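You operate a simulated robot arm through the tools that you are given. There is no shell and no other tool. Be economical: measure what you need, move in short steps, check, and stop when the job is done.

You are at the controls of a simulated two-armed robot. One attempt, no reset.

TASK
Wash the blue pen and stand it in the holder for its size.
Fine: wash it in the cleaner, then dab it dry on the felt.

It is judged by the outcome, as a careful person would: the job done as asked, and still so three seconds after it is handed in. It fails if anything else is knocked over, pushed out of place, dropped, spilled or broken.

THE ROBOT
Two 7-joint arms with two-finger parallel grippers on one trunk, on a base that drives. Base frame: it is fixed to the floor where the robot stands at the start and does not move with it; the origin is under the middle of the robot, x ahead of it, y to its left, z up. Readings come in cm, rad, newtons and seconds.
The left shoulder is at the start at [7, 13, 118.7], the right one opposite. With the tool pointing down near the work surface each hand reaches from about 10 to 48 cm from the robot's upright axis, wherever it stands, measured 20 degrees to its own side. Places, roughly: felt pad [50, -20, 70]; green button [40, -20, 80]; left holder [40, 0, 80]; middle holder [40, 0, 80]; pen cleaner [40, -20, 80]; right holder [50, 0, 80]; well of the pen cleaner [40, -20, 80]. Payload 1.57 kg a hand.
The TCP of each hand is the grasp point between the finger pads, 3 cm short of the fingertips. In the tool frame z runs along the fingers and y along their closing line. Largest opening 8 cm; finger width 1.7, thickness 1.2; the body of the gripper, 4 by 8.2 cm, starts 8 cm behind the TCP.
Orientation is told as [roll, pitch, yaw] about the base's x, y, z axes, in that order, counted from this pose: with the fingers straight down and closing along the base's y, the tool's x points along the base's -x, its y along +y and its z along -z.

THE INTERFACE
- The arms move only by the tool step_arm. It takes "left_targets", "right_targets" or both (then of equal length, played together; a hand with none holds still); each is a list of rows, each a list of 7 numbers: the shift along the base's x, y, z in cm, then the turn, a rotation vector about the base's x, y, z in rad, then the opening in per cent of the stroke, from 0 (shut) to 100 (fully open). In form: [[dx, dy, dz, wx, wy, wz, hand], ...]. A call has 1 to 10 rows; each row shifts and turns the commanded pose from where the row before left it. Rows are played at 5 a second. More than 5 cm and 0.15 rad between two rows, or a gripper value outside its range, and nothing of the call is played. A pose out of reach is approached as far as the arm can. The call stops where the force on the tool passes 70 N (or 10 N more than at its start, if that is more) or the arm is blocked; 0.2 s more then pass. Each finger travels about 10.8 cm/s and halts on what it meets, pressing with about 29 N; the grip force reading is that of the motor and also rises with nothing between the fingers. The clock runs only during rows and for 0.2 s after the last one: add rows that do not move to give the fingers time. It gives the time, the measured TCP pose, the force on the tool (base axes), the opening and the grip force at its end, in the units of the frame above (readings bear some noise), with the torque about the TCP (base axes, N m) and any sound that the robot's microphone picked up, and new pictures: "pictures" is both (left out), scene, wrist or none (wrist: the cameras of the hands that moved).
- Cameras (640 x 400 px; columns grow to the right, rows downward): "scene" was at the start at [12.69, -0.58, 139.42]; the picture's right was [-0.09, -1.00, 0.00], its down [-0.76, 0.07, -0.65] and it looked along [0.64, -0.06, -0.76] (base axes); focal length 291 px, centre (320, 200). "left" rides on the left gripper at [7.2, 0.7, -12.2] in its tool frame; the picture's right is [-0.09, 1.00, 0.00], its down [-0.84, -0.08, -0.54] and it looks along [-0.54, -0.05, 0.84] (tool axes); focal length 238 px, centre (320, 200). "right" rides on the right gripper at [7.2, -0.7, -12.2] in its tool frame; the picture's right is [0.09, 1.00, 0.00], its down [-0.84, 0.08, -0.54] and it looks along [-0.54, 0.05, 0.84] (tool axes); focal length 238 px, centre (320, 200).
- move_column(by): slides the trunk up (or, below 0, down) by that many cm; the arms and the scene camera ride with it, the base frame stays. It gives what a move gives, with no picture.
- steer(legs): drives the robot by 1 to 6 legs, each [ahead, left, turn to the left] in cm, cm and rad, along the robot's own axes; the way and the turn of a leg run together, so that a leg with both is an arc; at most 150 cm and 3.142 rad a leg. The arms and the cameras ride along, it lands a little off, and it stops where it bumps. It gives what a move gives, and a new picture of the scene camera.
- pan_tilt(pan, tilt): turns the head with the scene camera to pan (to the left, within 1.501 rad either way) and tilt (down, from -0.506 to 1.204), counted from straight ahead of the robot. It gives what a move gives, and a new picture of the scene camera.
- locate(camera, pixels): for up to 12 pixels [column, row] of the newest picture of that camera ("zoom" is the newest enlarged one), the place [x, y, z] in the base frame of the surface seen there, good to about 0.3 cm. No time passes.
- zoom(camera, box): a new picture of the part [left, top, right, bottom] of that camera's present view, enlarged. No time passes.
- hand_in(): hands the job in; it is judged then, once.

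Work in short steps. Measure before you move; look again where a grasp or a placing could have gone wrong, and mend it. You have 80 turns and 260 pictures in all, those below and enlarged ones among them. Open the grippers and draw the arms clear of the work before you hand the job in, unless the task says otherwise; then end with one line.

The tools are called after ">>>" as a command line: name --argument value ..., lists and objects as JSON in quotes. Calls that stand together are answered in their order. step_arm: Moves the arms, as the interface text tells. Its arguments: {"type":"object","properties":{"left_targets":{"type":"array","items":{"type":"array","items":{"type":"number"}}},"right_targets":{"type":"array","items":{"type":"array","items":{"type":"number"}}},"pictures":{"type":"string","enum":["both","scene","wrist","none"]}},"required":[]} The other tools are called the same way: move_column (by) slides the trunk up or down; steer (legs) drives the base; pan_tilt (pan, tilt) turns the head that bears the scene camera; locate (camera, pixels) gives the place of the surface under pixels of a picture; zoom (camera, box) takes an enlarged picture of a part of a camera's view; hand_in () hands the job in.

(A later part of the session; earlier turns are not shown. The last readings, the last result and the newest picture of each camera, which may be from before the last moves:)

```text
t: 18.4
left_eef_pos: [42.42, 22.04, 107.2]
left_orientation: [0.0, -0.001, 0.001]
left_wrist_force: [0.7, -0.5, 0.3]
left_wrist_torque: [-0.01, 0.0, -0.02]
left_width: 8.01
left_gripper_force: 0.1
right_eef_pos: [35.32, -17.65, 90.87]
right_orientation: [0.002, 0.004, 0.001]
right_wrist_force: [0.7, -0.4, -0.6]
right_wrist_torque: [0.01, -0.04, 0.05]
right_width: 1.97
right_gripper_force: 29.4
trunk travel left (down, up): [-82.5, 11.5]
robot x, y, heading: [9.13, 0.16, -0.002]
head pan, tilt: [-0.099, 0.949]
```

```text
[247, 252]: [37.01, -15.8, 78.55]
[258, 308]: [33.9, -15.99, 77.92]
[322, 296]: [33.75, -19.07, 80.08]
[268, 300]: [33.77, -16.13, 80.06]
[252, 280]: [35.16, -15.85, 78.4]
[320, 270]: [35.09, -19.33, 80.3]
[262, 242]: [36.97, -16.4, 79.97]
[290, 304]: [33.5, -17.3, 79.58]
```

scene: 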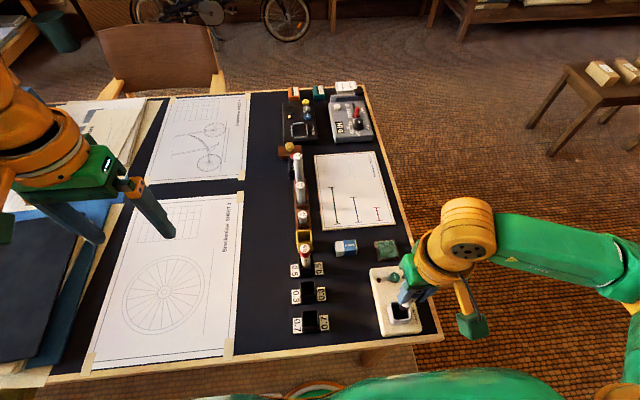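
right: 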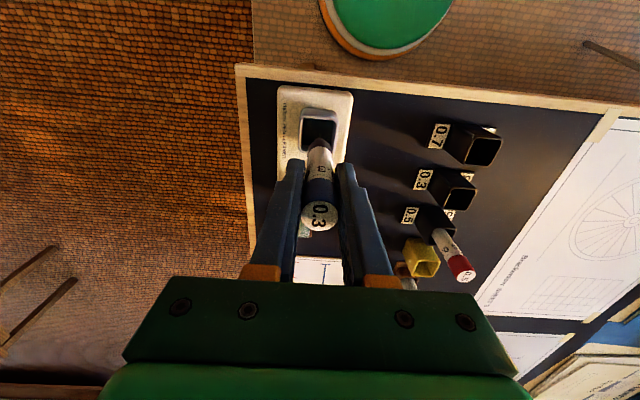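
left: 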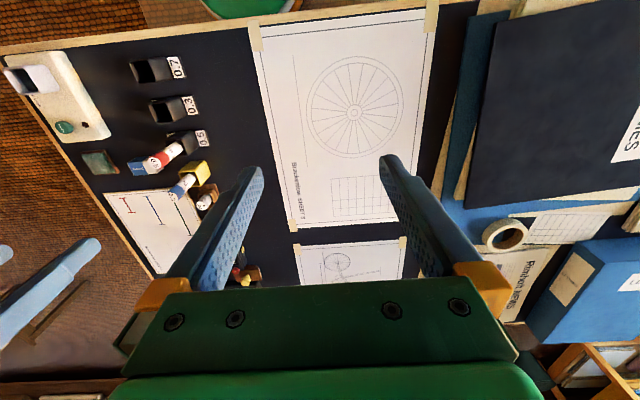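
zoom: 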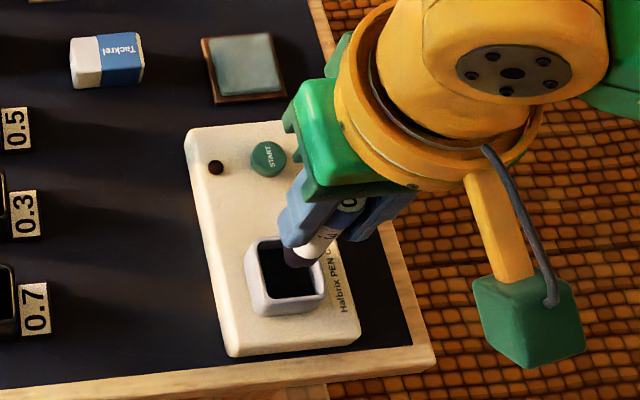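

Hand is centred over the well (centre 35.3, -17.7). Lowering in small rows.

>>> step_arm --right_targets '[[0, 0, -1.5, 0, 0, 0, 0], [0, 0, -1.5, 0, 0, 0, 0], [0, 0, -1, 0, 0, 0, 0], [0, 0, -0.5, 0, 0, 0, 0], [0, 0, 0, 0, 0, 0, 0]]'

```text
t: 19.6
left_eef_pos: [42.33, 21.93, 107.21]
left_orientation: [0.0, 0.001, 0.002]
left_wrist_force: [0.4, -0.8, -0.2]
left_wrist_torque: [0.0, 0.02, -0.01]
left_width: 8.0
left_gripper_force: 0.1
right_eef_pos: [35.35, -17.69, 86.47]
right_orientation: [0.001, 0.002, 0.003]
right_wrist_force: [-0.3, 0.2, 0.9]
right_wrist_torque: [-0.02, 0.02, 0.01]
right_width: 1.98
right_gripper_force: 28.8
trunk travel left (down, up): [-82.5, 11.5]
robot x, y, heading: [9.22, 0.5, -0.0]
head pan, tilt: [-0.099, 0.949]
```

scene: 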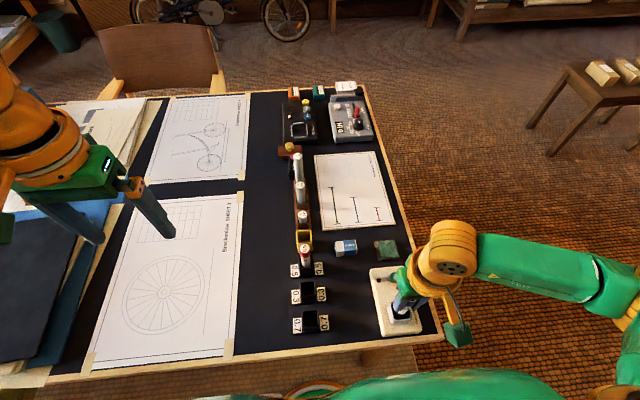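
right: 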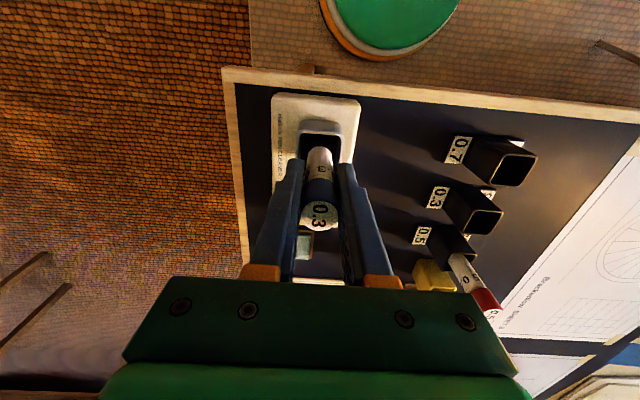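

Nib is inside. Continue in 0.4 cm rows, watching the force.

>>> step_arm --right_targets '[[0, 0, -0.5, 0, 0, 0, 0], [0, 0, -0.4, 0, 0, 0, 0], [0, 0, -0.4, 0, 0, 0, 0], [0, 0, -0.3, 0, 0, 0, 0], [0, 0, 0, 0, 0, 0, 0]]' --pictures "none"

```text
t: 20.8
left_eef_pos: [42.23, 22.21, 107.2]
left_orientation: [-0.002, -0.002, 0.002]
left_wrist_force: [0.2, -0.7, 0.3]
left_wrist_torque: [0.0, 0.0, -0.04]
left_width: 8.0
left_gripper_force: 0.0
right_eef_pos: [35.07, -17.61, 84.91]
right_orientation: [0.002, 0.0, 0.003]
right_wrist_force: [-0.3, -2.6, 24.8]
right_wrist_torque: [-0.15, -0.15, 0.02]
right_width: 1.96
right_gripper_force: 29.4
trunk travel left (down, up): [-82.5, 11.5]
robot x, y, heading: [9.41, -0.04, 0.002]
head pan, tilt: [-0.099, 0.949]
```

Bottom reached (24.8 N up). I ease up 0.2 cm, release the pen so it stands in the well, and rise clear.

>>> step_arm --right_targets '[[0, 0, 0.25, 0, 0, 0, 0], [0, 0, 0, 0, 0, 0, 15], [0, 0, 0, 0, 0, 0, 30], [0, 0, 0, 0, 0, 0, 50], [0, 0, 0, 0, 0, 0, 100], [0, 0, 0, 0, 0, 0, 100], [0, 0, 4, 0, 0, 0, 100], [0, 0, 4, 0, 0, 0, 100], [0, 0, 0, 0, 0, 0, 100]]'

>>> zoom --camera "right" --box '[270, 70, 370, 240]'

```text
t: 22.8
left_eef_pos: [42.49, 21.98, 107.17]
left_orientation: [0.0, 0.001, 0.003]
left_wrist_force: [1.5, 0.0, 0.7]
left_wrist_torque: [0.02, 0.0, 0.01]
left_width: 7.97
left_gripper_force: 0.2
right_eef_pos: [35.24, -17.91, 93.42]
right_orientation: [0.003, 0.004, 0.002]
right_wrist_force: [-0.6, 0.1, 0.3]
right_wrist_torque: [0.01, 0.0, -0.02]
right_width: 8.0
right_gripper_force: 0.0
trunk travel left (down, up): [-82.5, 11.5]
robot x, y, heading: [9.48, 0.33, -0.005]
head pan, tilt: [-0.099, 0.949]
```

scene: 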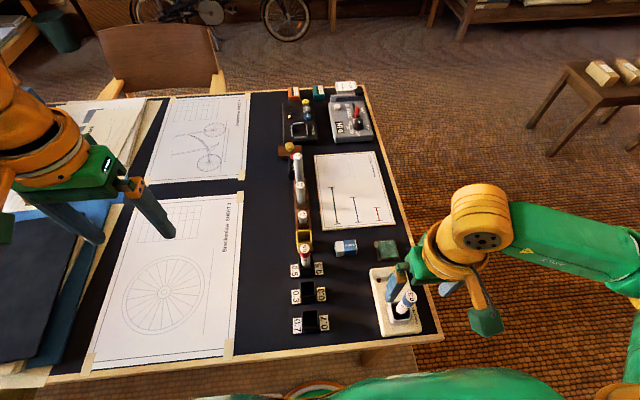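
right: 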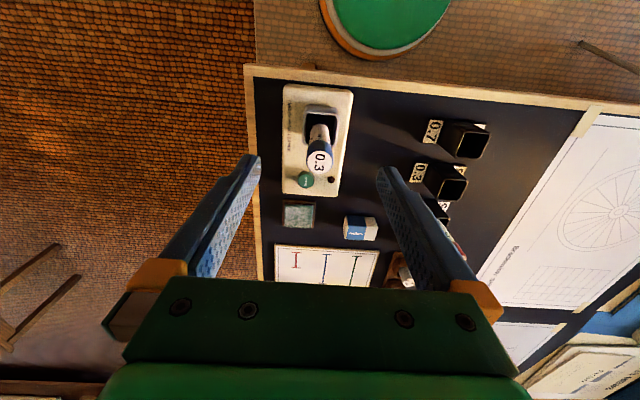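

```text
2.35 times, centred on (320, 155) of right
```

zoom: 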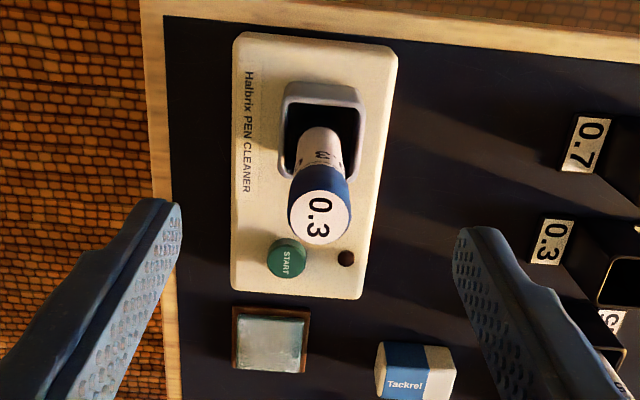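

Pen stands well in the well. I measure its top and the button.

>>> locate --camera "zoom" --pixels '[[320, 215], [320, 240], [290, 215], [350, 215], [288, 258], [275, 255], [345, 258], [271, 340]]'

>>> step_arm --right_targets '[[3.75, -0.4, 1, 0, 0, 0, 100], [3.75, -0.4, 0, 0, 0, 0, 60], [0, 0, 0, 0, 0, 0, 20], [0, 0, 0, 0, 0, 0, 0], [0, 0, 0, 0, 0, 0, 0], [0, 0, 0, 0, 0, 0, 0]]'

>>> zoom --camera "right" --box '[240, 70, 400, 240]'

```text
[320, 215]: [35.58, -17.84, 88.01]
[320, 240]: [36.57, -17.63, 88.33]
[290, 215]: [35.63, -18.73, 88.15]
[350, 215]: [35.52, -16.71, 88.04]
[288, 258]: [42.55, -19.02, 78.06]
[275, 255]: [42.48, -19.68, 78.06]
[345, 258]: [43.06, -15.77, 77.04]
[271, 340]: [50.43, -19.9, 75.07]
```

```text
t: 24.2
left_eef_pos: [42.37, 21.97, 107.21]
left_orientation: [0.001, 0.0, 0.002]
left_wrist_force: [-1.4, 0.8, -0.5]
left_wrist_torque: [0.03, 0.01, 0.0]
left_width: 7.97
left_gripper_force: 0.0
right_eef_pos: [42.6, -18.67, 94.04]
right_orientation: [0.001, 0.005, 0.003]
right_wrist_force: [0.8, -0.6, -0.7]
right_wrist_torque: [-0.02, -0.03, 0.06]
right_width: 0.01
right_gripper_force: 21.6
trunk travel left (down, up): [-82.5, 11.5]
robot x, y, heading: [9.6, 0.14, 0.0]
head pan, tilt: [-0.099, 0.949]
```

scene: 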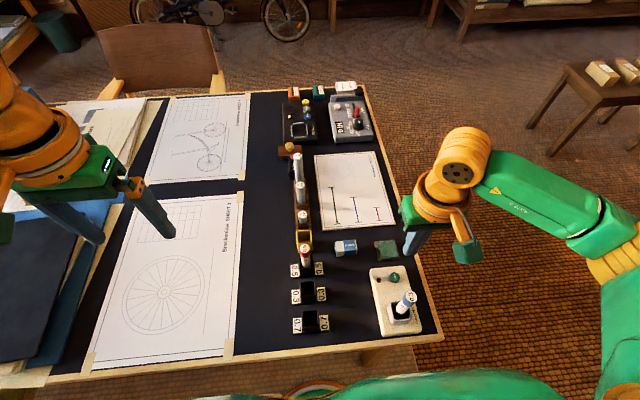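
right: 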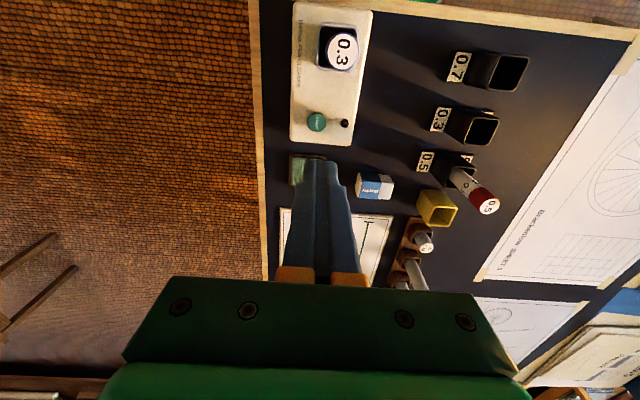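

```text
2.35 times, centred on (320, 155) of right
```

zoom: 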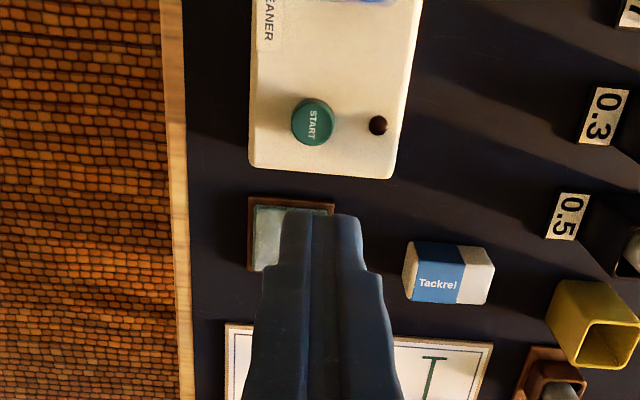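

Button at (42.55, -18.95, 78.1), hand above it closed. Descend to just above.

>>> step_arm --right_targets '[[0, -0.25, -4, 0, 0, 0, 0], [0, 0, -4, 0, 0, 0, 0], [0, 0, -3.5, 0, 0, 0, 0], [0, 0, -0.9, 0, 0, 0, 0], [0, 0, -0.4, 0, 0, 0, 0], [0, 0, 0, 0, 0, 0, 0]]'

>>> zoom --camera "right" --box '[240, 20, 400, 240]'

```text
t: 25.6
left_eef_pos: [42.42, 21.97, 107.15]
left_orientation: [0.0, -0.001, 0.001]
left_wrist_force: [-0.2, 0.4, -0.1]
left_wrist_torque: [-0.05, -0.01, -0.01]
left_width: 8.01
left_gripper_force: 0.1
right_eef_pos: [42.91, -19.07, 81.24]
right_orientation: [0.003, 0.004, 0.002]
right_wrist_force: [0.0, -0.2, -0.5]
right_wrist_torque: [-0.03, -0.02, 0.01]
right_width: 0.02
right_gripper_force: 21.4
trunk travel left (down, up): [-82.5, 11.5]
robot x, y, heading: [9.36, 0.12, 0.001]
head pan, tilt: [-0.099, 0.949]
```

scene: 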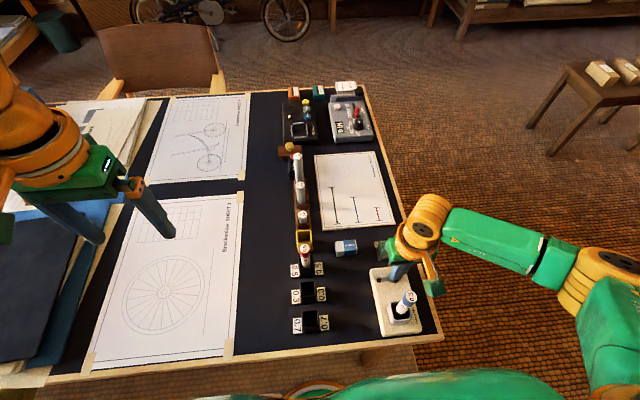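
right: 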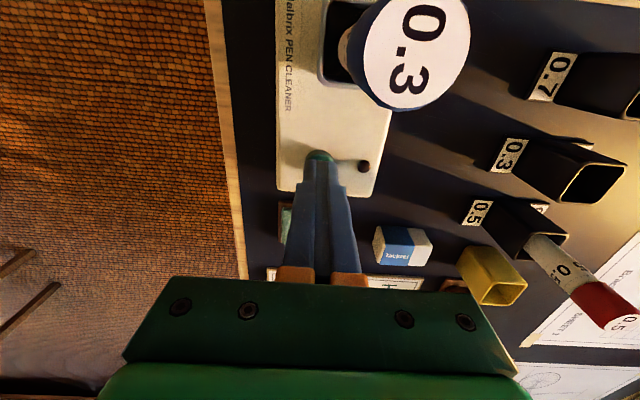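

```text
1.82 times, centred on (320, 130) of right
```

zoom: 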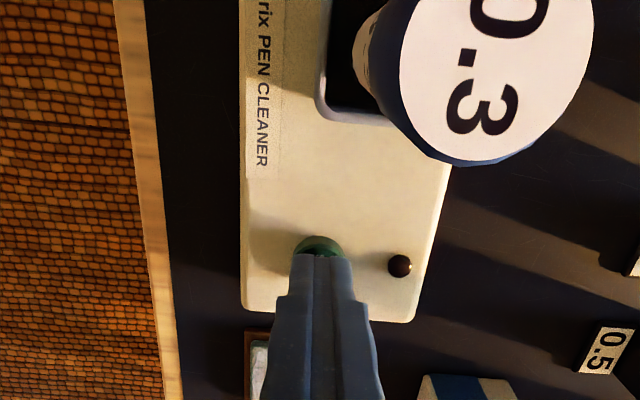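

Tip sits over the button. Press gently in small rows, watching LED and sound.

>>> step_arm --right_targets '[[-0.3, 0, -0.1, 0, 0, 0, 0], [0, 0, -0.2, 0, 0, 0, 0], [0, 0, -0.2, 0, 0, 0, 0], [0, 0, 0, 0, 0, 0, 0]]' --pictures "wrist"

```text
t: 26.6
left_eef_pos: [42.39, 22.03, 107.19]
left_orientation: [0.0, -0.001, 0.001]
left_wrist_force: [0.4, -0.3, -0.4]
left_wrist_torque: [-0.02, -0.02, 0.0]
left_width: 8.02
left_gripper_force: 0.2
right_eef_pos: [42.34, -18.95, 80.75]
right_orientation: [0.001, 0.005, 0.001]
right_wrist_force: [0.0, -1.4, 1.1]
right_wrist_torque: [-0.04, 0.0, -0.01]
right_width: 0.01
right_gripper_force: 21.0
trunk travel left (down, up): [-82.5, 11.5]
robot x, y, heading: [9.44, -0.45, 0.003]
head pan, tilt: [-0.099, 0.949]
```

right: 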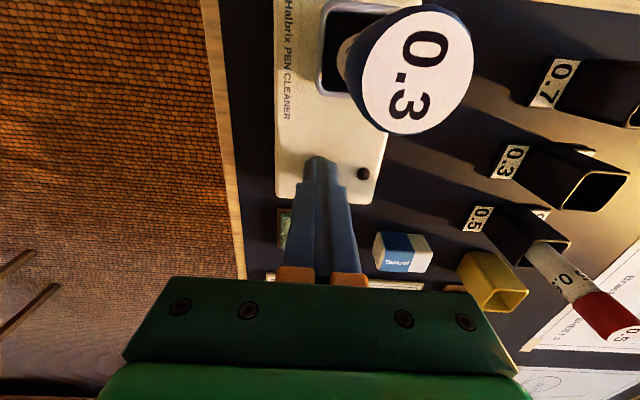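

No clear contact yet; continue down a few millimetres.

>>> step_arm --right_targets '[[0, 0, -0.2, 0, 0, 0, 0], [0, 0, -0.2, 0, 0, 0, 0], [0, 0, -0.1, 0, 0, 0, 0], [0, 0, 0, 0, 0, 0, 0]]' --pictures "wrist"

```text
t: 27.6
left_eef_pos: [42.23, 22.01, 107.15]
left_orientation: [0.0, 0.0, 0.003]
left_wrist_force: [0.7, 0.1, -0.1]
left_wrist_torque: [0.01, 0.03, 0.03]
left_width: 8.01
left_gripper_force: 0.1
right_eef_pos: [42.45, -18.94, 80.35]
right_orientation: [0.0, 0.0, 0.003]
right_wrist_force: [5.5, -3.3, 18.7]
right_wrist_torque: [-0.08, -0.18, -0.05]
right_width: 0.0
right_gripper_force: 21.0
trunk travel left (down, up): [-82.5, 11.5]
robot x, y, heading: [9.29, -0.09, 0.001]
head pan, tilt: [-0.099, 0.949]
heard: click
```

right: 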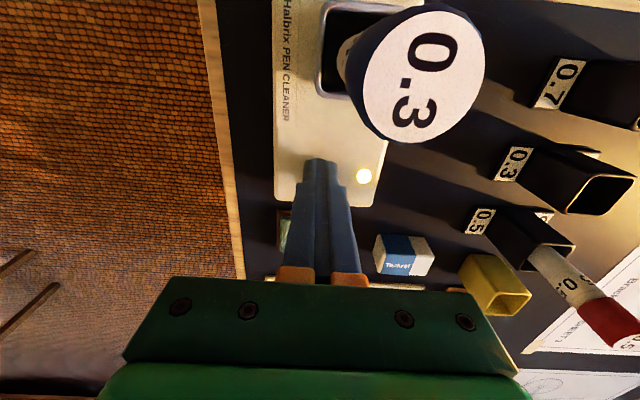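

Click and the lamp is lit: it's running. I rise clear and wait.

>>> step_arm --right_targets '[[0, 0, 3, 0, 0, 0, 0], [0, 0, 4, 0, 0, 0, 0], [0, 0, 4, 0, 0, 0, 0], [0, 0, 3, 0, 0, 0, 0], [0, 0, 0, 0, 0, 0, 100], [0, 0, 0, 0, 0, 0, 100], [0, 0, 0, 0, 0, 0, 100], [0, 0, 0, 0, 0, 0, 100], [0, 0, 0, 0, 0, 0, 100], [0, 0, 0, 0, 0, 0, 100]]' --pictures "wrist"

>>> zoom --camera "scene" --box '[360, 230, 460, 350]'

```text
t: 29.8
left_eef_pos: [42.63, 21.93, 107.14]
left_orientation: [0.0, -0.001, 0.002]
left_wrist_force: [0.2, 0.1, 0.2]
left_wrist_torque: [0.01, 0.01, 0.02]
left_width: 8.02
left_gripper_force: 0.1
right_eef_pos: [42.52, -18.76, 94.21]
right_orientation: [0.001, 0.004, 0.002]
right_wrist_force: [0.1, 0.7, -0.3]
right_wrist_torque: [0.01, 0.0, -0.01]
right_width: 7.99
right_gripper_force: 0.1
trunk travel left (down, up): [-82.5, 11.5]
robot x, y, heading: [8.76, -0.1, 0.001]
head pan, tilt: [-0.099, 0.949]
```

right: 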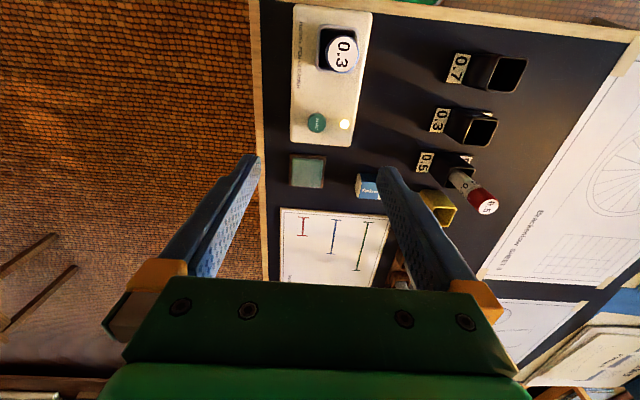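

```text
3.33 times, centred on (410, 290) of scene
```

zoom: 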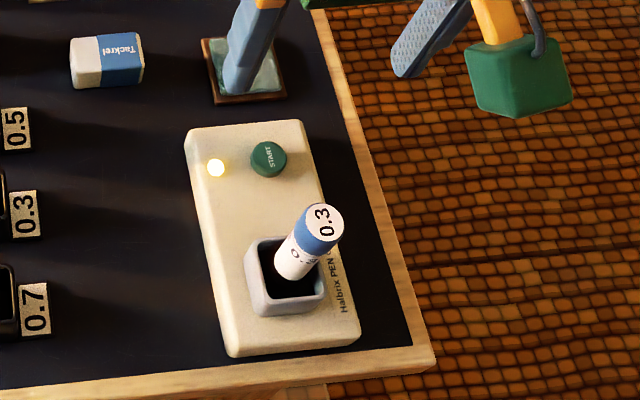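

Lamp still lit. I move back over the pen and keep waiting.

>>> step_arm --right_targets '[[-3.5, 0.5, 1, 0, 0, 0, 100], [-3.5, 0.5, 0, 0, 0, 0, 100], [0, 0, 0, 0, 0, 0, 100], [0, 0, 0, 0, 0, 0, 100], [0, 0, 0, 0, 0, 0, 100], [0, 0, 0, 0, 0, 0, 100], [0, 0, 0, 0, 0, 0, 100], [0, 0, 0, 0, 0, 0, 100], [0, 0, 0, 0, 0, 0, 100], [0, 0, 0, 0, 0, 0, 100]]' --pictures "wrist"

>>> zoom --camera "right" --box '[270, 70, 370, 240]'

```text
t: 32.0
left_eef_pos: [42.42, 22.04, 107.12]
left_orientation: [0.0, 0.001, 0.002]
left_wrist_force: [0.4, 0.8, -0.8]
left_wrist_torque: [0.02, 0.02, 0.02]
left_width: 8.02
left_gripper_force: 0.1
right_eef_pos: [35.64, -17.73, 95.26]
right_orientation: [0.003, 0.003, 0.002]
right_wrist_force: [0.2, -0.1, -1.0]
right_wrist_torque: [-0.01, -0.01, -0.01]
right_width: 8.03
right_gripper_force: 0.2
trunk travel left (down, up): [-82.5, 11.5]
robot x, y, heading: [9.05, 0.06, 0.003]
head pan, tilt: [-0.099, 0.949]
```

right: 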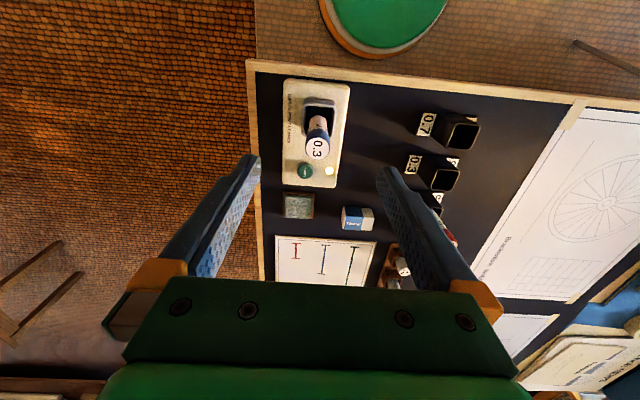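

```text
2.35 times, centred on (320, 155) of right
```

zoom: 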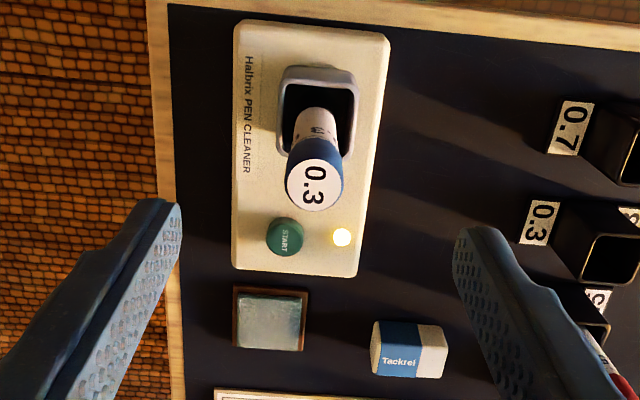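

Still lit; measure the pen top and wait more.

>>> locate --camera "zoom" --pixels '[[314, 184], [314, 160], [314, 207], [288, 184], [341, 184]]'

>>> step_arm --right_targets '[[0, 0, 0, 0, 0, 0, 100], [0, 0, 0, 0, 0, 0, 100], [0, 0, 0, 0, 0, 0, 100], [0, 0, 0, 0, 0, 0, 100], [0, 0, 0, 0, 0, 0, 100], [0, 0, 0, 0, 0, 0, 100], [0, 0, 0, 0, 0, 0, 100], [0, 0, 0, 0, 0, 0, 100], [0, 0, 0, 0, 0, 0, 100], [0, 0, 0, 0, 0, 0, 100]]' --pictures "wrist"

```text
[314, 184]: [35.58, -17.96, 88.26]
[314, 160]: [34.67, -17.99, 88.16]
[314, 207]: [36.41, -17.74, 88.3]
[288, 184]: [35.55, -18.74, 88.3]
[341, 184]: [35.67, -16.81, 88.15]
```

```text
t: 34.2
left_eef_pos: [42.45, 21.88, 107.14]
left_orientation: [-0.001, 0.0, 0.003]
left_wrist_force: [0.5, -0.7, -0.3]
left_wrist_torque: [-0.02, -0.03, -0.02]
left_width: 8.03
left_gripper_force: 0.1
right_eef_pos: [35.5, -17.63, 95.24]
right_orientation: [0.003, 0.002, 0.001]
right_wrist_force: [-0.4, -0.3, 0.2]
right_wrist_torque: [-0.01, 0.01, 0.0]
right_width: 7.99
right_gripper_force: 0.0
trunk travel left (down, up): [-82.5, 11.5]
robot x, y, heading: [9.34, 0.26, 0.002]
head pan, tilt: [-0.099, 0.949]
```

right: 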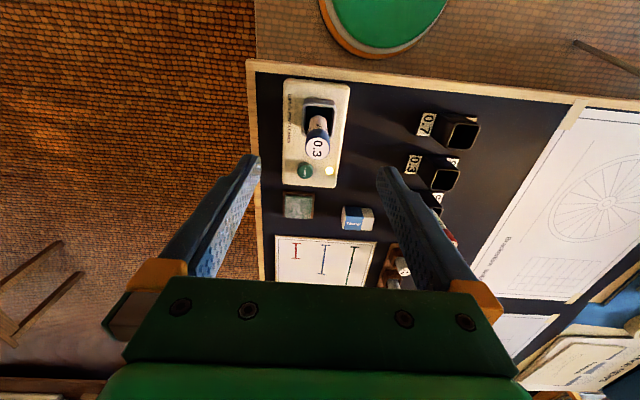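

Lamp still lit; wait further.

>>> step_arm --right_targets '[[0, 0, 0, 0, 0, 0, 100], [0, 0, 0, 0, 0, 0, 100], [0, 0, 0, 0, 0, 0, 100], [0, 0, 0, 0, 0, 0, 100], [0, 0, 0, 0, 0, 0, 100], [0, 0, 0, 0, 0, 0, 100], [0, 0, 0, 0, 0, 0, 100], [0, 0, 0, 0, 0, 0, 100], [0, 0, 0, 0, 0, 0, 100], [0, 0, 0, 0, 0, 0, 100]]' --pictures "wrist"

```text
t: 36.4
left_eef_pos: [42.42, 22.01, 107.26]
left_orientation: [0.002, 0.0, 0.002]
left_wrist_force: [0.5, 0.3, -0.1]
left_wrist_torque: [0.02, -0.01, -0.01]
left_width: 7.98
left_gripper_force: 0.1
right_eef_pos: [35.68, -17.68, 95.28]
right_orientation: [0.002, 0.003, 0.003]
right_wrist_force: [0.4, 0.7, 0.1]
right_wrist_torque: [0.01, -0.02, 0.0]
right_width: 8.0
right_gripper_force: 0.1
trunk travel left (down, up): [-82.5, 11.5]
robot x, y, heading: [9.11, 0.27, 0.005]
head pan, tilt: [-0.099, 0.949]
```

right: 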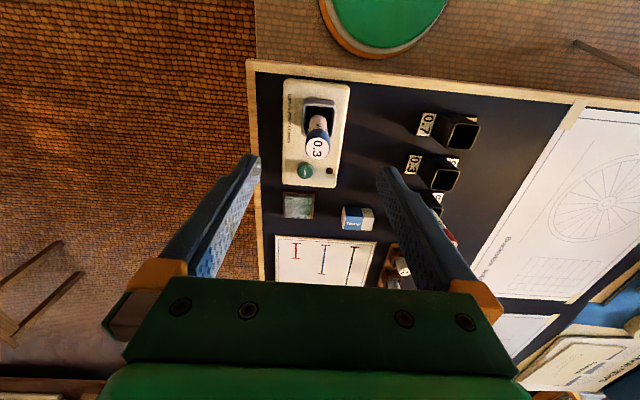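

Lamp off: wash finished. Re-grasp at z≈85.6.

>>> step_arm --right_targets '[[0, -0.15, -4, 0, 0, 0, 100], [0, 0, -3, 0, 0, 0, 100], [0, 0, -2.7, 0, 0, 0, 100], [0, 0, 0, 0, 0, 0, 60], [0, 0, 0, 0, 0, 0, 30], [0, 0, 0, 0, 0, 0, 0], [0, 0, 0, 0, 0, 0, 0], [0, 0, 0, 0, 0, 0, 0]]' --pictures "wrist"

```text
t: 38.2
left_eef_pos: [42.45, 21.88, 107.26]
left_orientation: [0.0, 0.002, 0.003]
left_wrist_force: [0.4, 0.8, -0.1]
left_wrist_torque: [-0.02, 0.0, -0.01]
left_width: 7.98
left_gripper_force: 0.1
right_eef_pos: [35.54, -17.63, 85.48]
right_orientation: [0.0, 0.005, 0.0]
right_wrist_force: [0.3, -0.4, 0.0]
right_wrist_torque: [0.02, 0.02, -0.01]
right_width: 1.96
right_gripper_force: 28.9
trunk travel left (down, up): [-82.5, 11.5]
robot x, y, heading: [9.4, 0.32, 0.003]
head pan, tilt: [-0.099, 0.949]
```

right: 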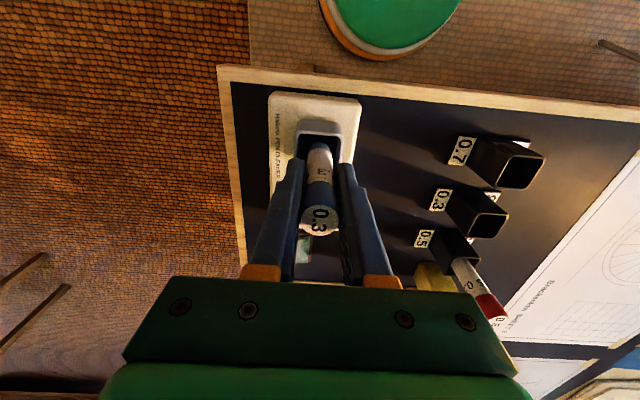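

Gripped. Lift straight out and carry to above the felt (50.6, -19.8).

>>> step_arm --right_targets '[[0, 0, 2, 0, 0, 0, 0], [0, 0, 3, 0, 0, 0, 0], [0, 0, 3, 0, 0, 0, 0], [0, 0, 0, 0, 0, 0, 0], [3.8, -0.6, 0, 0, 0, 0, 0], [3.8, -0.5, 0, 0, 0, 0, 0], [3.8, -0.5, 0, 0, 0, 0, 0], [3.7, -0.5, 0, 0, 0, 0, 0], [0, 0, 0, 0, 0, 0, 0]]'

>>> zoom --camera "right" --box '[260, 70, 380, 250]'

>>> zoom --camera "scene" --box '[330, 190, 450, 310]'

```text
t: 40.2
left_eef_pos: [42.42, 21.92, 107.11]
left_orientation: [0.001, -0.001, 0.003]
left_wrist_force: [0.7, -0.4, -0.8]
left_wrist_torque: [0.01, 0.0, 0.01]
left_width: 8.0
left_gripper_force: 0.1
right_eef_pos: [50.55, -20.01, 93.7]
right_orientation: [0.001, 0.002, 0.003]
right_wrist_force: [-0.4, -0.6, -1.0]
right_wrist_torque: [0.02, 0.03, 0.04]
right_width: 1.97
right_gripper_force: 28.7
trunk travel left (down, up): [-82.5, 11.5]
robot x, y, heading: [9.21, -0.12, 0.002]
head pan, tilt: [-0.099, 0.949]
```

scene: 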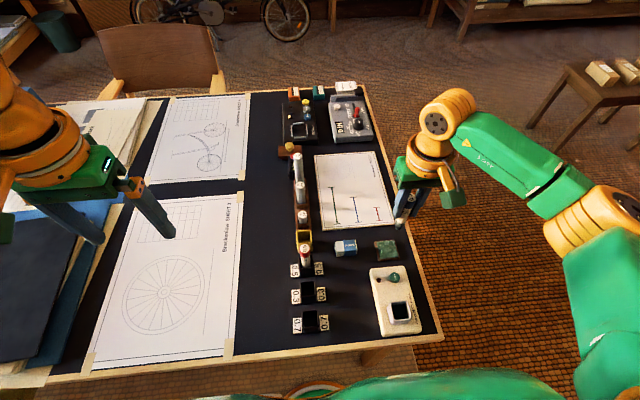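
right: 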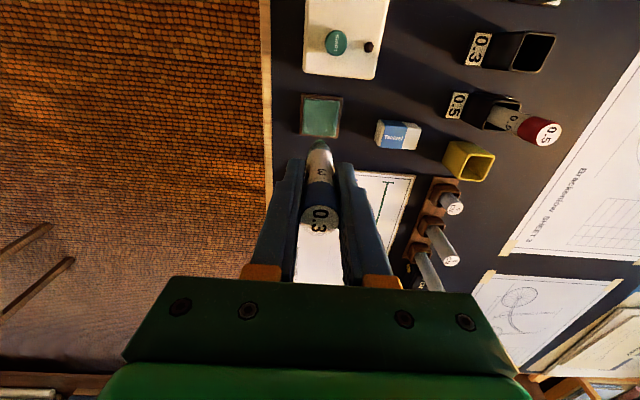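

```text
2.22 times, centred on (320, 160) of right
```

zoom: 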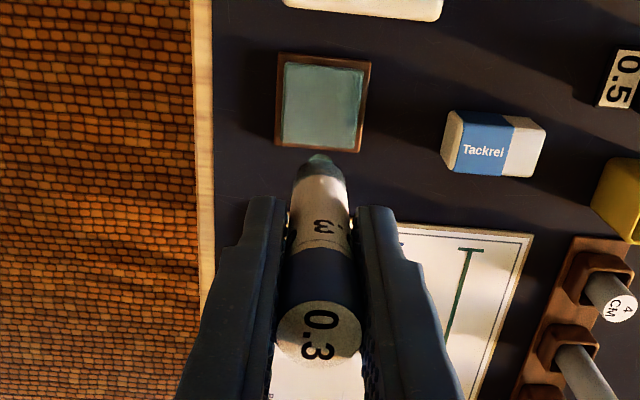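

```text
3.33 times, centred on (390, 250) of scene
```

zoom: 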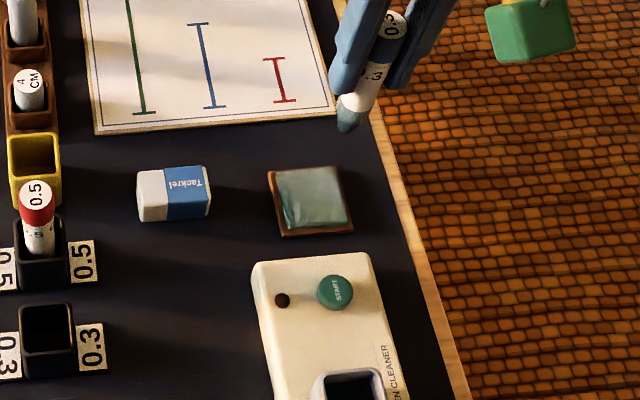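

The nib is now clean. Felt centre ≈ (50.6, -19.9); lower to near contact, then slowly.

>>> step_arm --right_targets '[[0, 0.1, -4, 0, 0, 0, 0], [0, 0, -3.5, 0, 0, 0, 0], [0, 0, -0.6, 0, 0, 0, 0], [0, 0, -0.4, 0, 0, 0, 0], [0, 0, -0.4, 0, 0, 0, 0], [0, 0, 0, 0, 0, 0, 0]]' --pictures "wrist"

```text
t: 41.6
left_eef_pos: [42.45, 21.97, 107.22]
left_orientation: [0.0, -0.001, 0.003]
left_wrist_force: [0.0, -0.5, -0.8]
left_wrist_torque: [0.01, -0.02, -0.02]
left_width: 7.99
left_gripper_force: 0.0
right_eef_pos: [50.67, -20.06, 84.77]
right_orientation: [0.002, 0.004, 0.002]
right_wrist_force: [-0.1, 0.2, -0.2]
right_wrist_torque: [-0.01, 0.0, 0.03]
right_width: 1.97
right_gripper_force: 29.1
trunk travel left (down, up): [-82.5, 11.5]
robot x, y, heading: [9.24, 0.14, 0.002]
head pan, tilt: [-0.099, 0.949]
```

right: 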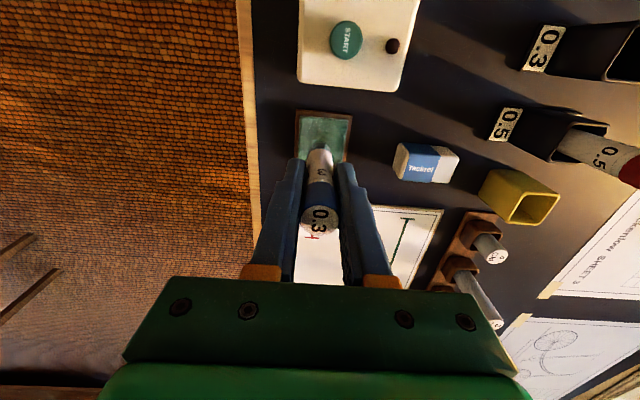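

No contact yet; continue in 0.2–0.3 cm rows.

>>> step_arm --right_targets '[[0, 0, -0.3, 0, 0, 0, 0], [0, 0, -0.3, 0, 0, 0, 0], [0, 0, -0.2, 0, 0, 0, 0], [0, 0, 0, 0, 0, 0, 0]]' --pictures "wrist"

```text
t: 42.6
left_eef_pos: [42.44, 22.0, 107.18]
left_orientation: [-0.001, -0.001, 0.002]
left_wrist_force: [-1.1, -0.9, 0.0]
left_wrist_torque: [0.0, 0.04, -0.02]
left_width: 8.0
left_gripper_force: 0.0
right_eef_pos: [50.61, -20.02, 83.87]
right_orientation: [0.002, 0.004, 0.003]
right_wrist_force: [0.4, 0.1, -1.0]
right_wrist_torque: [0.01, 0.03, 0.0]
right_width: 1.92
right_gripper_force: 28.8
trunk travel left (down, up): [-82.5, 11.5]
robot x, y, heading: [9.66, 0.32, 0.002]
head pan, tilt: [-0.099, 0.949]
```

right: 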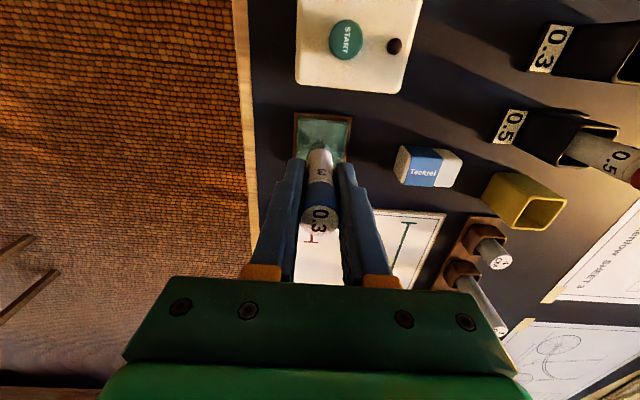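

>>> step_arm --right_targets '[[0, 0, -0.2, 0, 0, 0, 0], [0, 0, -0.2, 0, 0, 0, 0], [0, 0, -0.2, 0, 0, 0, 0], [0, 0, 0, 0, 0, 0, 0]]' --pictures "none"

>>> zoom --camera "right" --box '[280, 100, 360, 180]'

```text
t: 43.6
left_eef_pos: [42.18, 22.09, 107.15]
left_orientation: [-0.004, 0.0, 0.002]
left_wrist_force: [-0.4, -0.1, 0.2]
left_wrist_torque: [-0.01, 0.01, 0.01]
left_width: 7.98
left_gripper_force: 0.1
right_eef_pos: [50.55, -19.93, 83.47]
right_orientation: [0.002, -0.002, 0.003]
right_wrist_force: [4.4, -2.4, 18.4]
right_wrist_torque: [-0.19, -0.45, 0.01]
right_width: 1.98
right_gripper_force: 28.4
trunk travel left (down, up): [-82.5, 11.5]
robot x, y, heading: [9.43, 0.49, -0.001]
head pan, tilt: [-0.099, 0.949]
```

```text
5.00 times, centred on (320, 140) of right
```

zoom: 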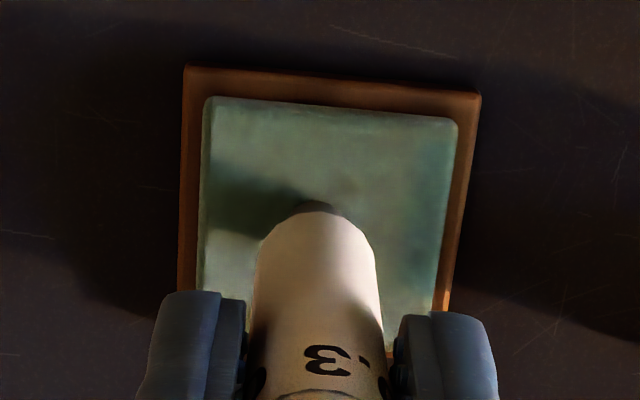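

Contact with 18 N, in the middle of the felt. Dab: lift a little and press again twice at slightly shifted spots, then lift off.

>>> step_arm --right_targets '[[0, 0, 0, 0, 0, 0, 0], [0, 0, 0.8, 0, 0, 0, 0], [0.3, 0.3, -0.6, 0, 0, 0, 0], [0, 0, -0.2, 0, 0, 0, 0], [0, 0, 0, 0, 0, 0, 0], [0, 0, 0.8, 0, 0, 0, 0], [-0.3, -0.6, -0.6, 0, 0, 0, 0], [0, 0, -0.2, 0, 0, 0, 0], [0, 0, 0, 0, 0, 0, 0], [0, 0, 0, 0, 0, 0, 0]]' --pictures "none"

>>> step_arm --right_targets '[[0, 0, 1, 0, 0, 0, 0], [0, 0, 4, 0, 0, 0, 0], [0, 0, 4, 0, 0, 0, 0], [0, 0, 2, 0, 0, 0, 0], [0, 0, 0, 0, 0, 0, 0]]'

>>> zoom --camera "scene" --box '[330, 170, 450, 290]'

>>> zoom --camera "right" --box '[260, 70, 380, 250]'

```text
t: 45.8
left_eef_pos: [42.1, 22.19, 107.27]
left_orientation: [-0.002, -0.002, 0.001]
left_wrist_force: [-0.3, 0.0, -0.6]
left_wrist_torque: [-0.03, 0.0, -0.01]
left_width: 8.0
left_gripper_force: 0.1
right_eef_pos: [50.53, -20.25, 83.37]
right_orientation: [0.0, 0.0, 0.002]
right_wrist_force: [5.5, -0.9, 21.6]
right_wrist_torque: [-0.08, -0.48, 0.0]
right_width: 1.93
right_gripper_force: 28.7
trunk travel left (down, up): [-82.5, 11.5]
robot x, y, heading: [9.78, -0.14, -0.001]
head pan, tilt: [-0.099, 0.949]
```

```text
t: 47.0
left_eef_pos: [42.34, 21.97, 107.23]
left_orientation: [0.0, -0.001, 0.001]
left_wrist_force: [0.5, -0.2, 0.5]
left_wrist_torque: [0.02, 0.0, 0.03]
left_width: 8.01
left_gripper_force: 0.1
right_eef_pos: [50.68, -20.47, 94.46]
right_orientation: [0.002, 0.005, 0.001]
right_wrist_force: [-0.3, 0.7, -0.5]
right_wrist_torque: [0.02, 0.0, 0.0]
right_width: 1.97
right_gripper_force: 28.8
trunk travel left (down, up): [-82.5, 11.5]
robot x, y, heading: [9.15, 0.29, 0.004]
head pan, tilt: [-0.099, 0.949]
```

scene: 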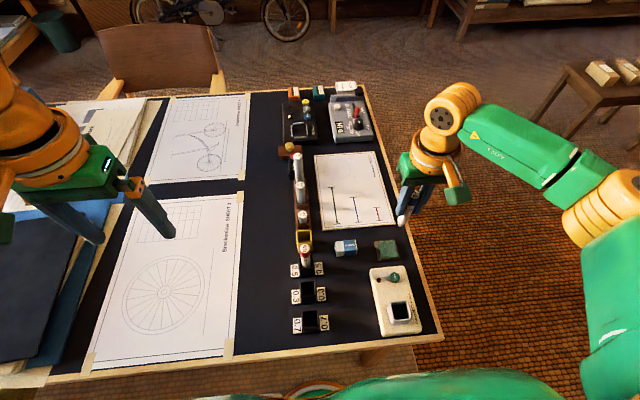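
right: 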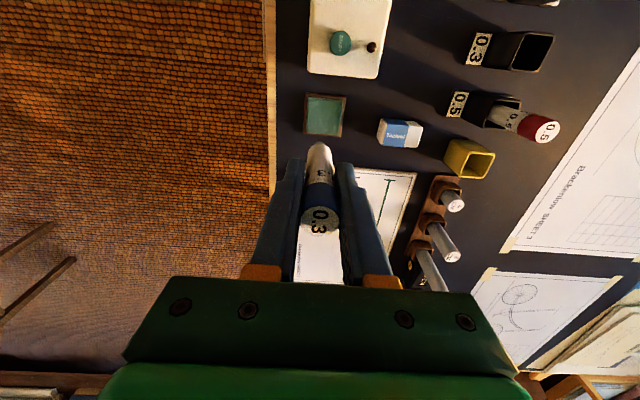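

```text
3.33 times, centred on (390, 230) of scene
```

zoom: 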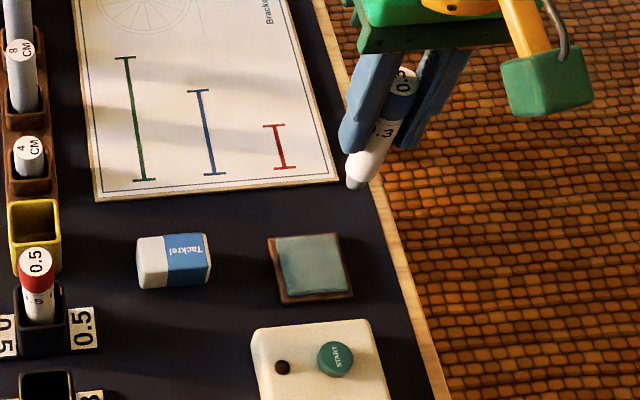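

```text
2.22 times, centred on (320, 160) of right
```

zoom: 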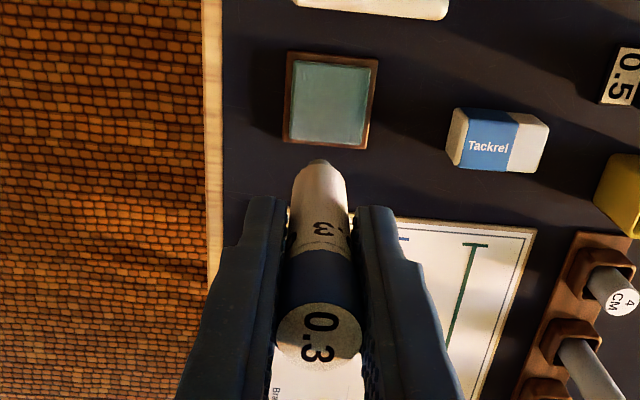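

Nib is white, dry and clean. Carry at z≈97 to above the 0.3 holder.

>>> step_arm --right_targets '[[-2, 2, 2.5, 0, 0, 0, 0], [-2, 4, 0, 0, 0, 0, 0], [-2, 4, 0, 0, 0, 0, 0], [-1.5, 4, 0, 0, 0, 0, 0], [-1, 4, 0, 0, 0, 0, 0], [-0.5, 2.5, 0, 0, 0, 0, 0], [0, 0, 0, 0, 0, 0, 0]]'

>>> zoom --camera "right" --box '[260, 60, 380, 220]'

>>> zoom --camera "scene" --box '[260, 240, 370, 350]'

```text
t: 48.6
left_eef_pos: [42.52, 21.86, 107.21]
left_orientation: [0.0, -0.001, 0.0]
left_wrist_force: [-0.4, -0.9, 0.0]
left_wrist_torque: [0.04, -0.01, -0.01]
left_width: 8.0
left_gripper_force: 0.0
right_eef_pos: [41.54, 0.33, 96.82]
right_orientation: [0.003, 0.005, 0.001]
right_wrist_force: [-0.3, 0.1, -0.4]
right_wrist_torque: [0.03, -0.01, -0.02]
right_width: 1.97
right_gripper_force: 28.5
trunk travel left (down, up): [-82.5, 11.5]
robot x, y, heading: [9.19, 0.17, 0.001]
head pan, tilt: [-0.099, 0.949]
```

scene: 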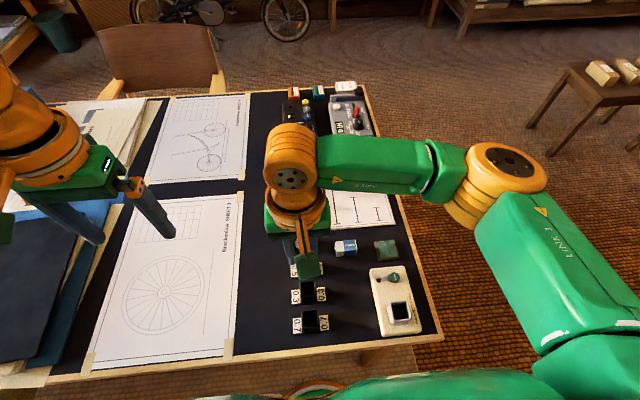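
right: 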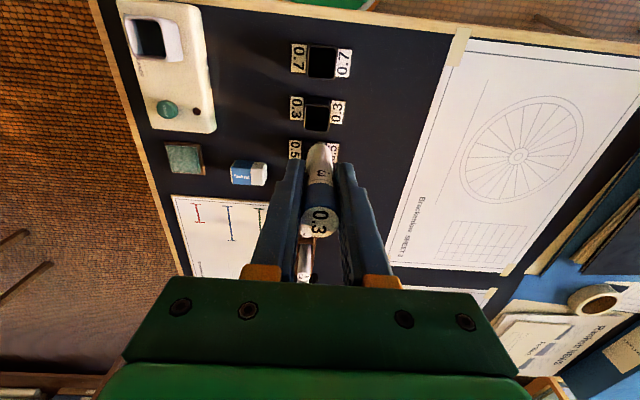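

```text
2.50 times, centred on (320, 140) of right
```

zoom: 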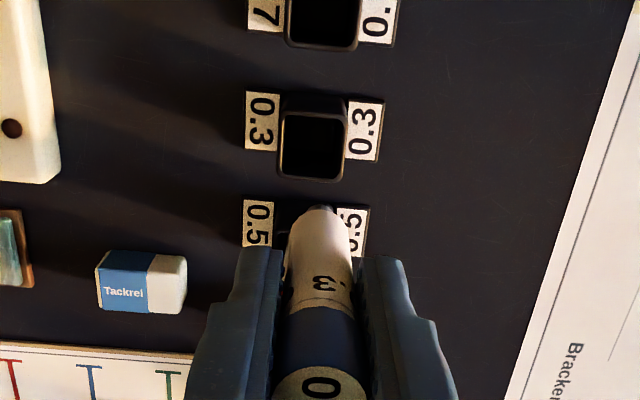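

```text
3.64 times, centred on (315, 295) of scene
```

zoom: 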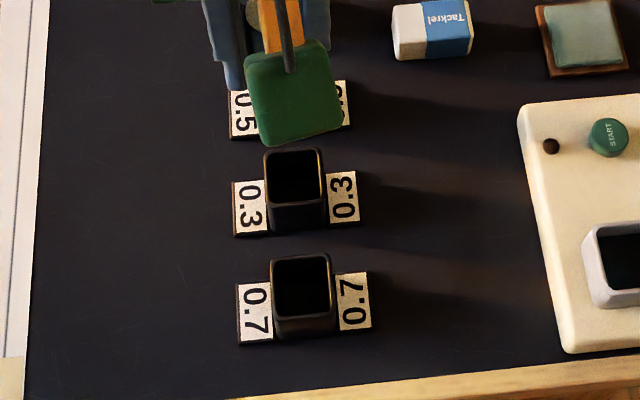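

Measure holder rim corners from the enlarged scene picture and the wrist picture.

>>> locate --camera "zoom" --pixels '[[265, 153], [321, 150], [325, 200], [269, 204], [267, 178], [323, 176], [295, 203], [294, 151], [292, 188]]'

>>> locate --camera "right" --pixels '[[304, 116], [329, 118], [317, 101], [317, 131], [305, 130], [328, 132], [304, 104], [330, 106], [317, 115]]'

```text
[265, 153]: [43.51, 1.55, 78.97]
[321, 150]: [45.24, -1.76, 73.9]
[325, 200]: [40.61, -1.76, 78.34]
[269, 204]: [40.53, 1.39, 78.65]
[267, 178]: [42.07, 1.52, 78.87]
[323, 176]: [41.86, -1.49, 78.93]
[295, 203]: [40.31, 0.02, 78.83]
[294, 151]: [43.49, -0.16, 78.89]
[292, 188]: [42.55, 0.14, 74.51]
```

```text
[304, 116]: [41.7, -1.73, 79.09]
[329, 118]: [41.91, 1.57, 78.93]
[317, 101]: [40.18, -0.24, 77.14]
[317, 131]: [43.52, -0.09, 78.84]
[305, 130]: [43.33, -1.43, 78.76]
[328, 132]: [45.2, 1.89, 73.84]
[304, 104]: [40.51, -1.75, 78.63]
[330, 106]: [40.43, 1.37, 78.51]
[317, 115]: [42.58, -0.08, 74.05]
```

Holder centre (41.95, -0.05), rim 79. Align and lower until nib is just above the rim.

>>> step_arm --right_targets '[[0.4, -0.35, 0, 0, 0, 0, 0], [0, 0, -4, 0, 0, 0, 0], [0, 0, -3.5, 0, 0, 0, 0], [0, 0, 0, 0, 0, 0, 0]]' --pictures "wrist"

>>> zoom --camera "right" --box '[270, 80, 370, 200]'

>>> zoom --camera "left" --box '[0, 60, 240, 260]'

```text
t: 49.6
left_eef_pos: [42.49, 21.81, 107.07]
left_orientation: [-0.001, 0.0, 0.003]
left_wrist_force: [0.1, 1.1, -0.4]
left_wrist_torque: [0.0, 0.03, 0.01]
left_width: 8.0
left_gripper_force: 0.0
right_eef_pos: [41.96, -0.27, 89.33]
right_orientation: [0.001, 0.004, 0.002]
right_wrist_force: [0.8, -0.1, 0.4]
right_wrist_torque: [-0.01, 0.0, 0.03]
right_width: 1.97
right_gripper_force: 28.9
trunk travel left (down, up): [-82.5, 11.5]
robot x, y, heading: [9.43, 0.31, 0.009]
head pan, tilt: [-0.099, 0.949]
```

right: 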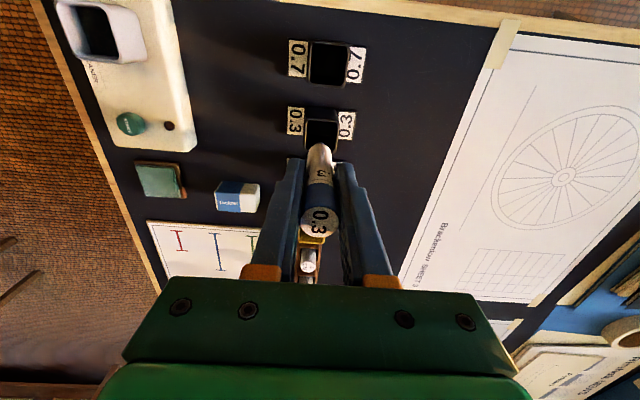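

```text
3.33 times, centred on (320, 140) of right
```

zoom: 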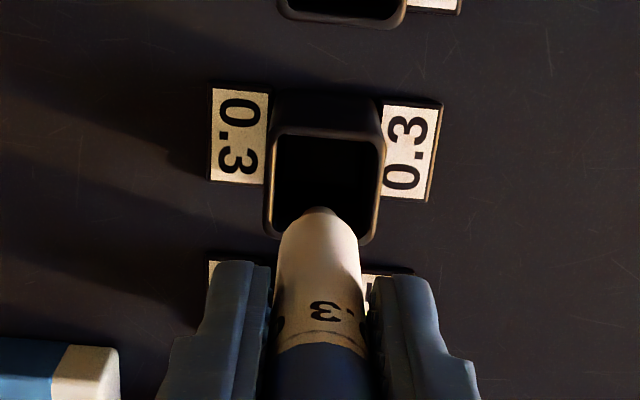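

```text
2.00 times, centred on (120, 160) of left
```

zoom: 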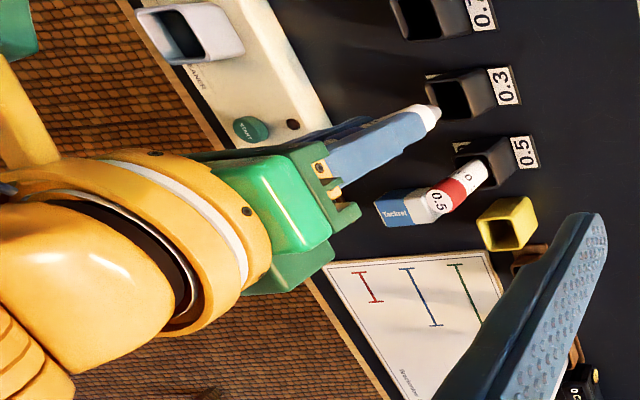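

Well aligned (within ~0.1 cm). Lower into the holder gently.

>>> step_arm --right_targets '[[-0.05, 0.1, -1.2, 0, 0, 0, 0], [0, 0, -1, 0, 0, 0, 0], [0, 0, -1, 0, 0, 0, 0], [0, 0, 0, 0, 0, 0, 0]]' --pictures "wrist"

>>> zoom --camera "right" --box '[270, 80, 370, 200]'

```text
t: 50.6
left_eef_pos: [42.37, 22.01, 107.18]
left_orientation: [0.001, -0.001, 0.002]
left_wrist_force: [1.0, 1.1, -0.4]
left_wrist_torque: [0.01, -0.02, -0.01]
left_width: 8.01
left_gripper_force: 0.1
right_eef_pos: [41.98, 0.02, 86.05]
right_orientation: [0.003, 0.005, 0.002]
right_wrist_force: [0.8, 0.5, -0.2]
right_wrist_torque: [-0.02, 0.01, 0.04]
right_width: 1.98
right_gripper_force: 29.2
trunk travel left (down, up): [-82.5, 11.5]
robot x, y, heading: [9.19, 0.13, 0.003]
head pan, tilt: [-0.099, 0.949]
```

right: 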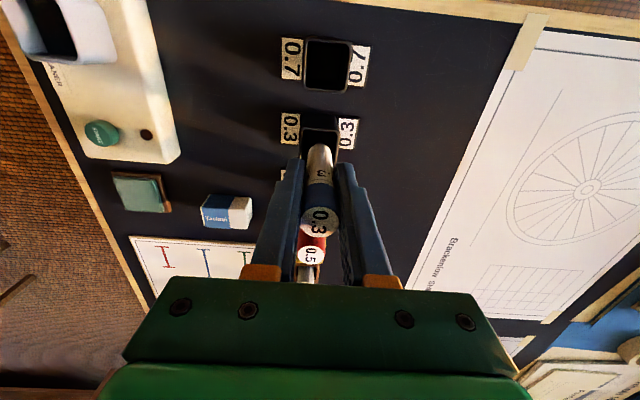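

```text
3.33 times, centred on (320, 140) of right
```

zoom: 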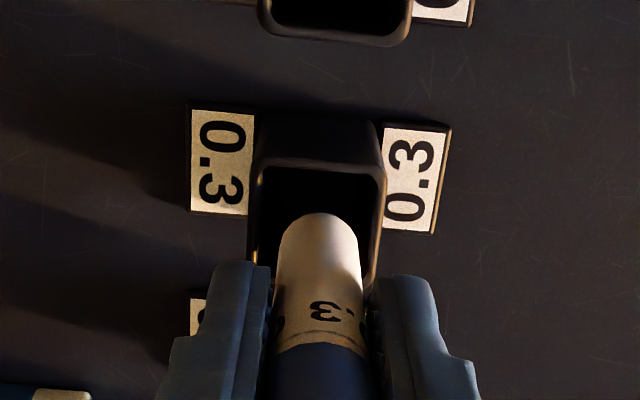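

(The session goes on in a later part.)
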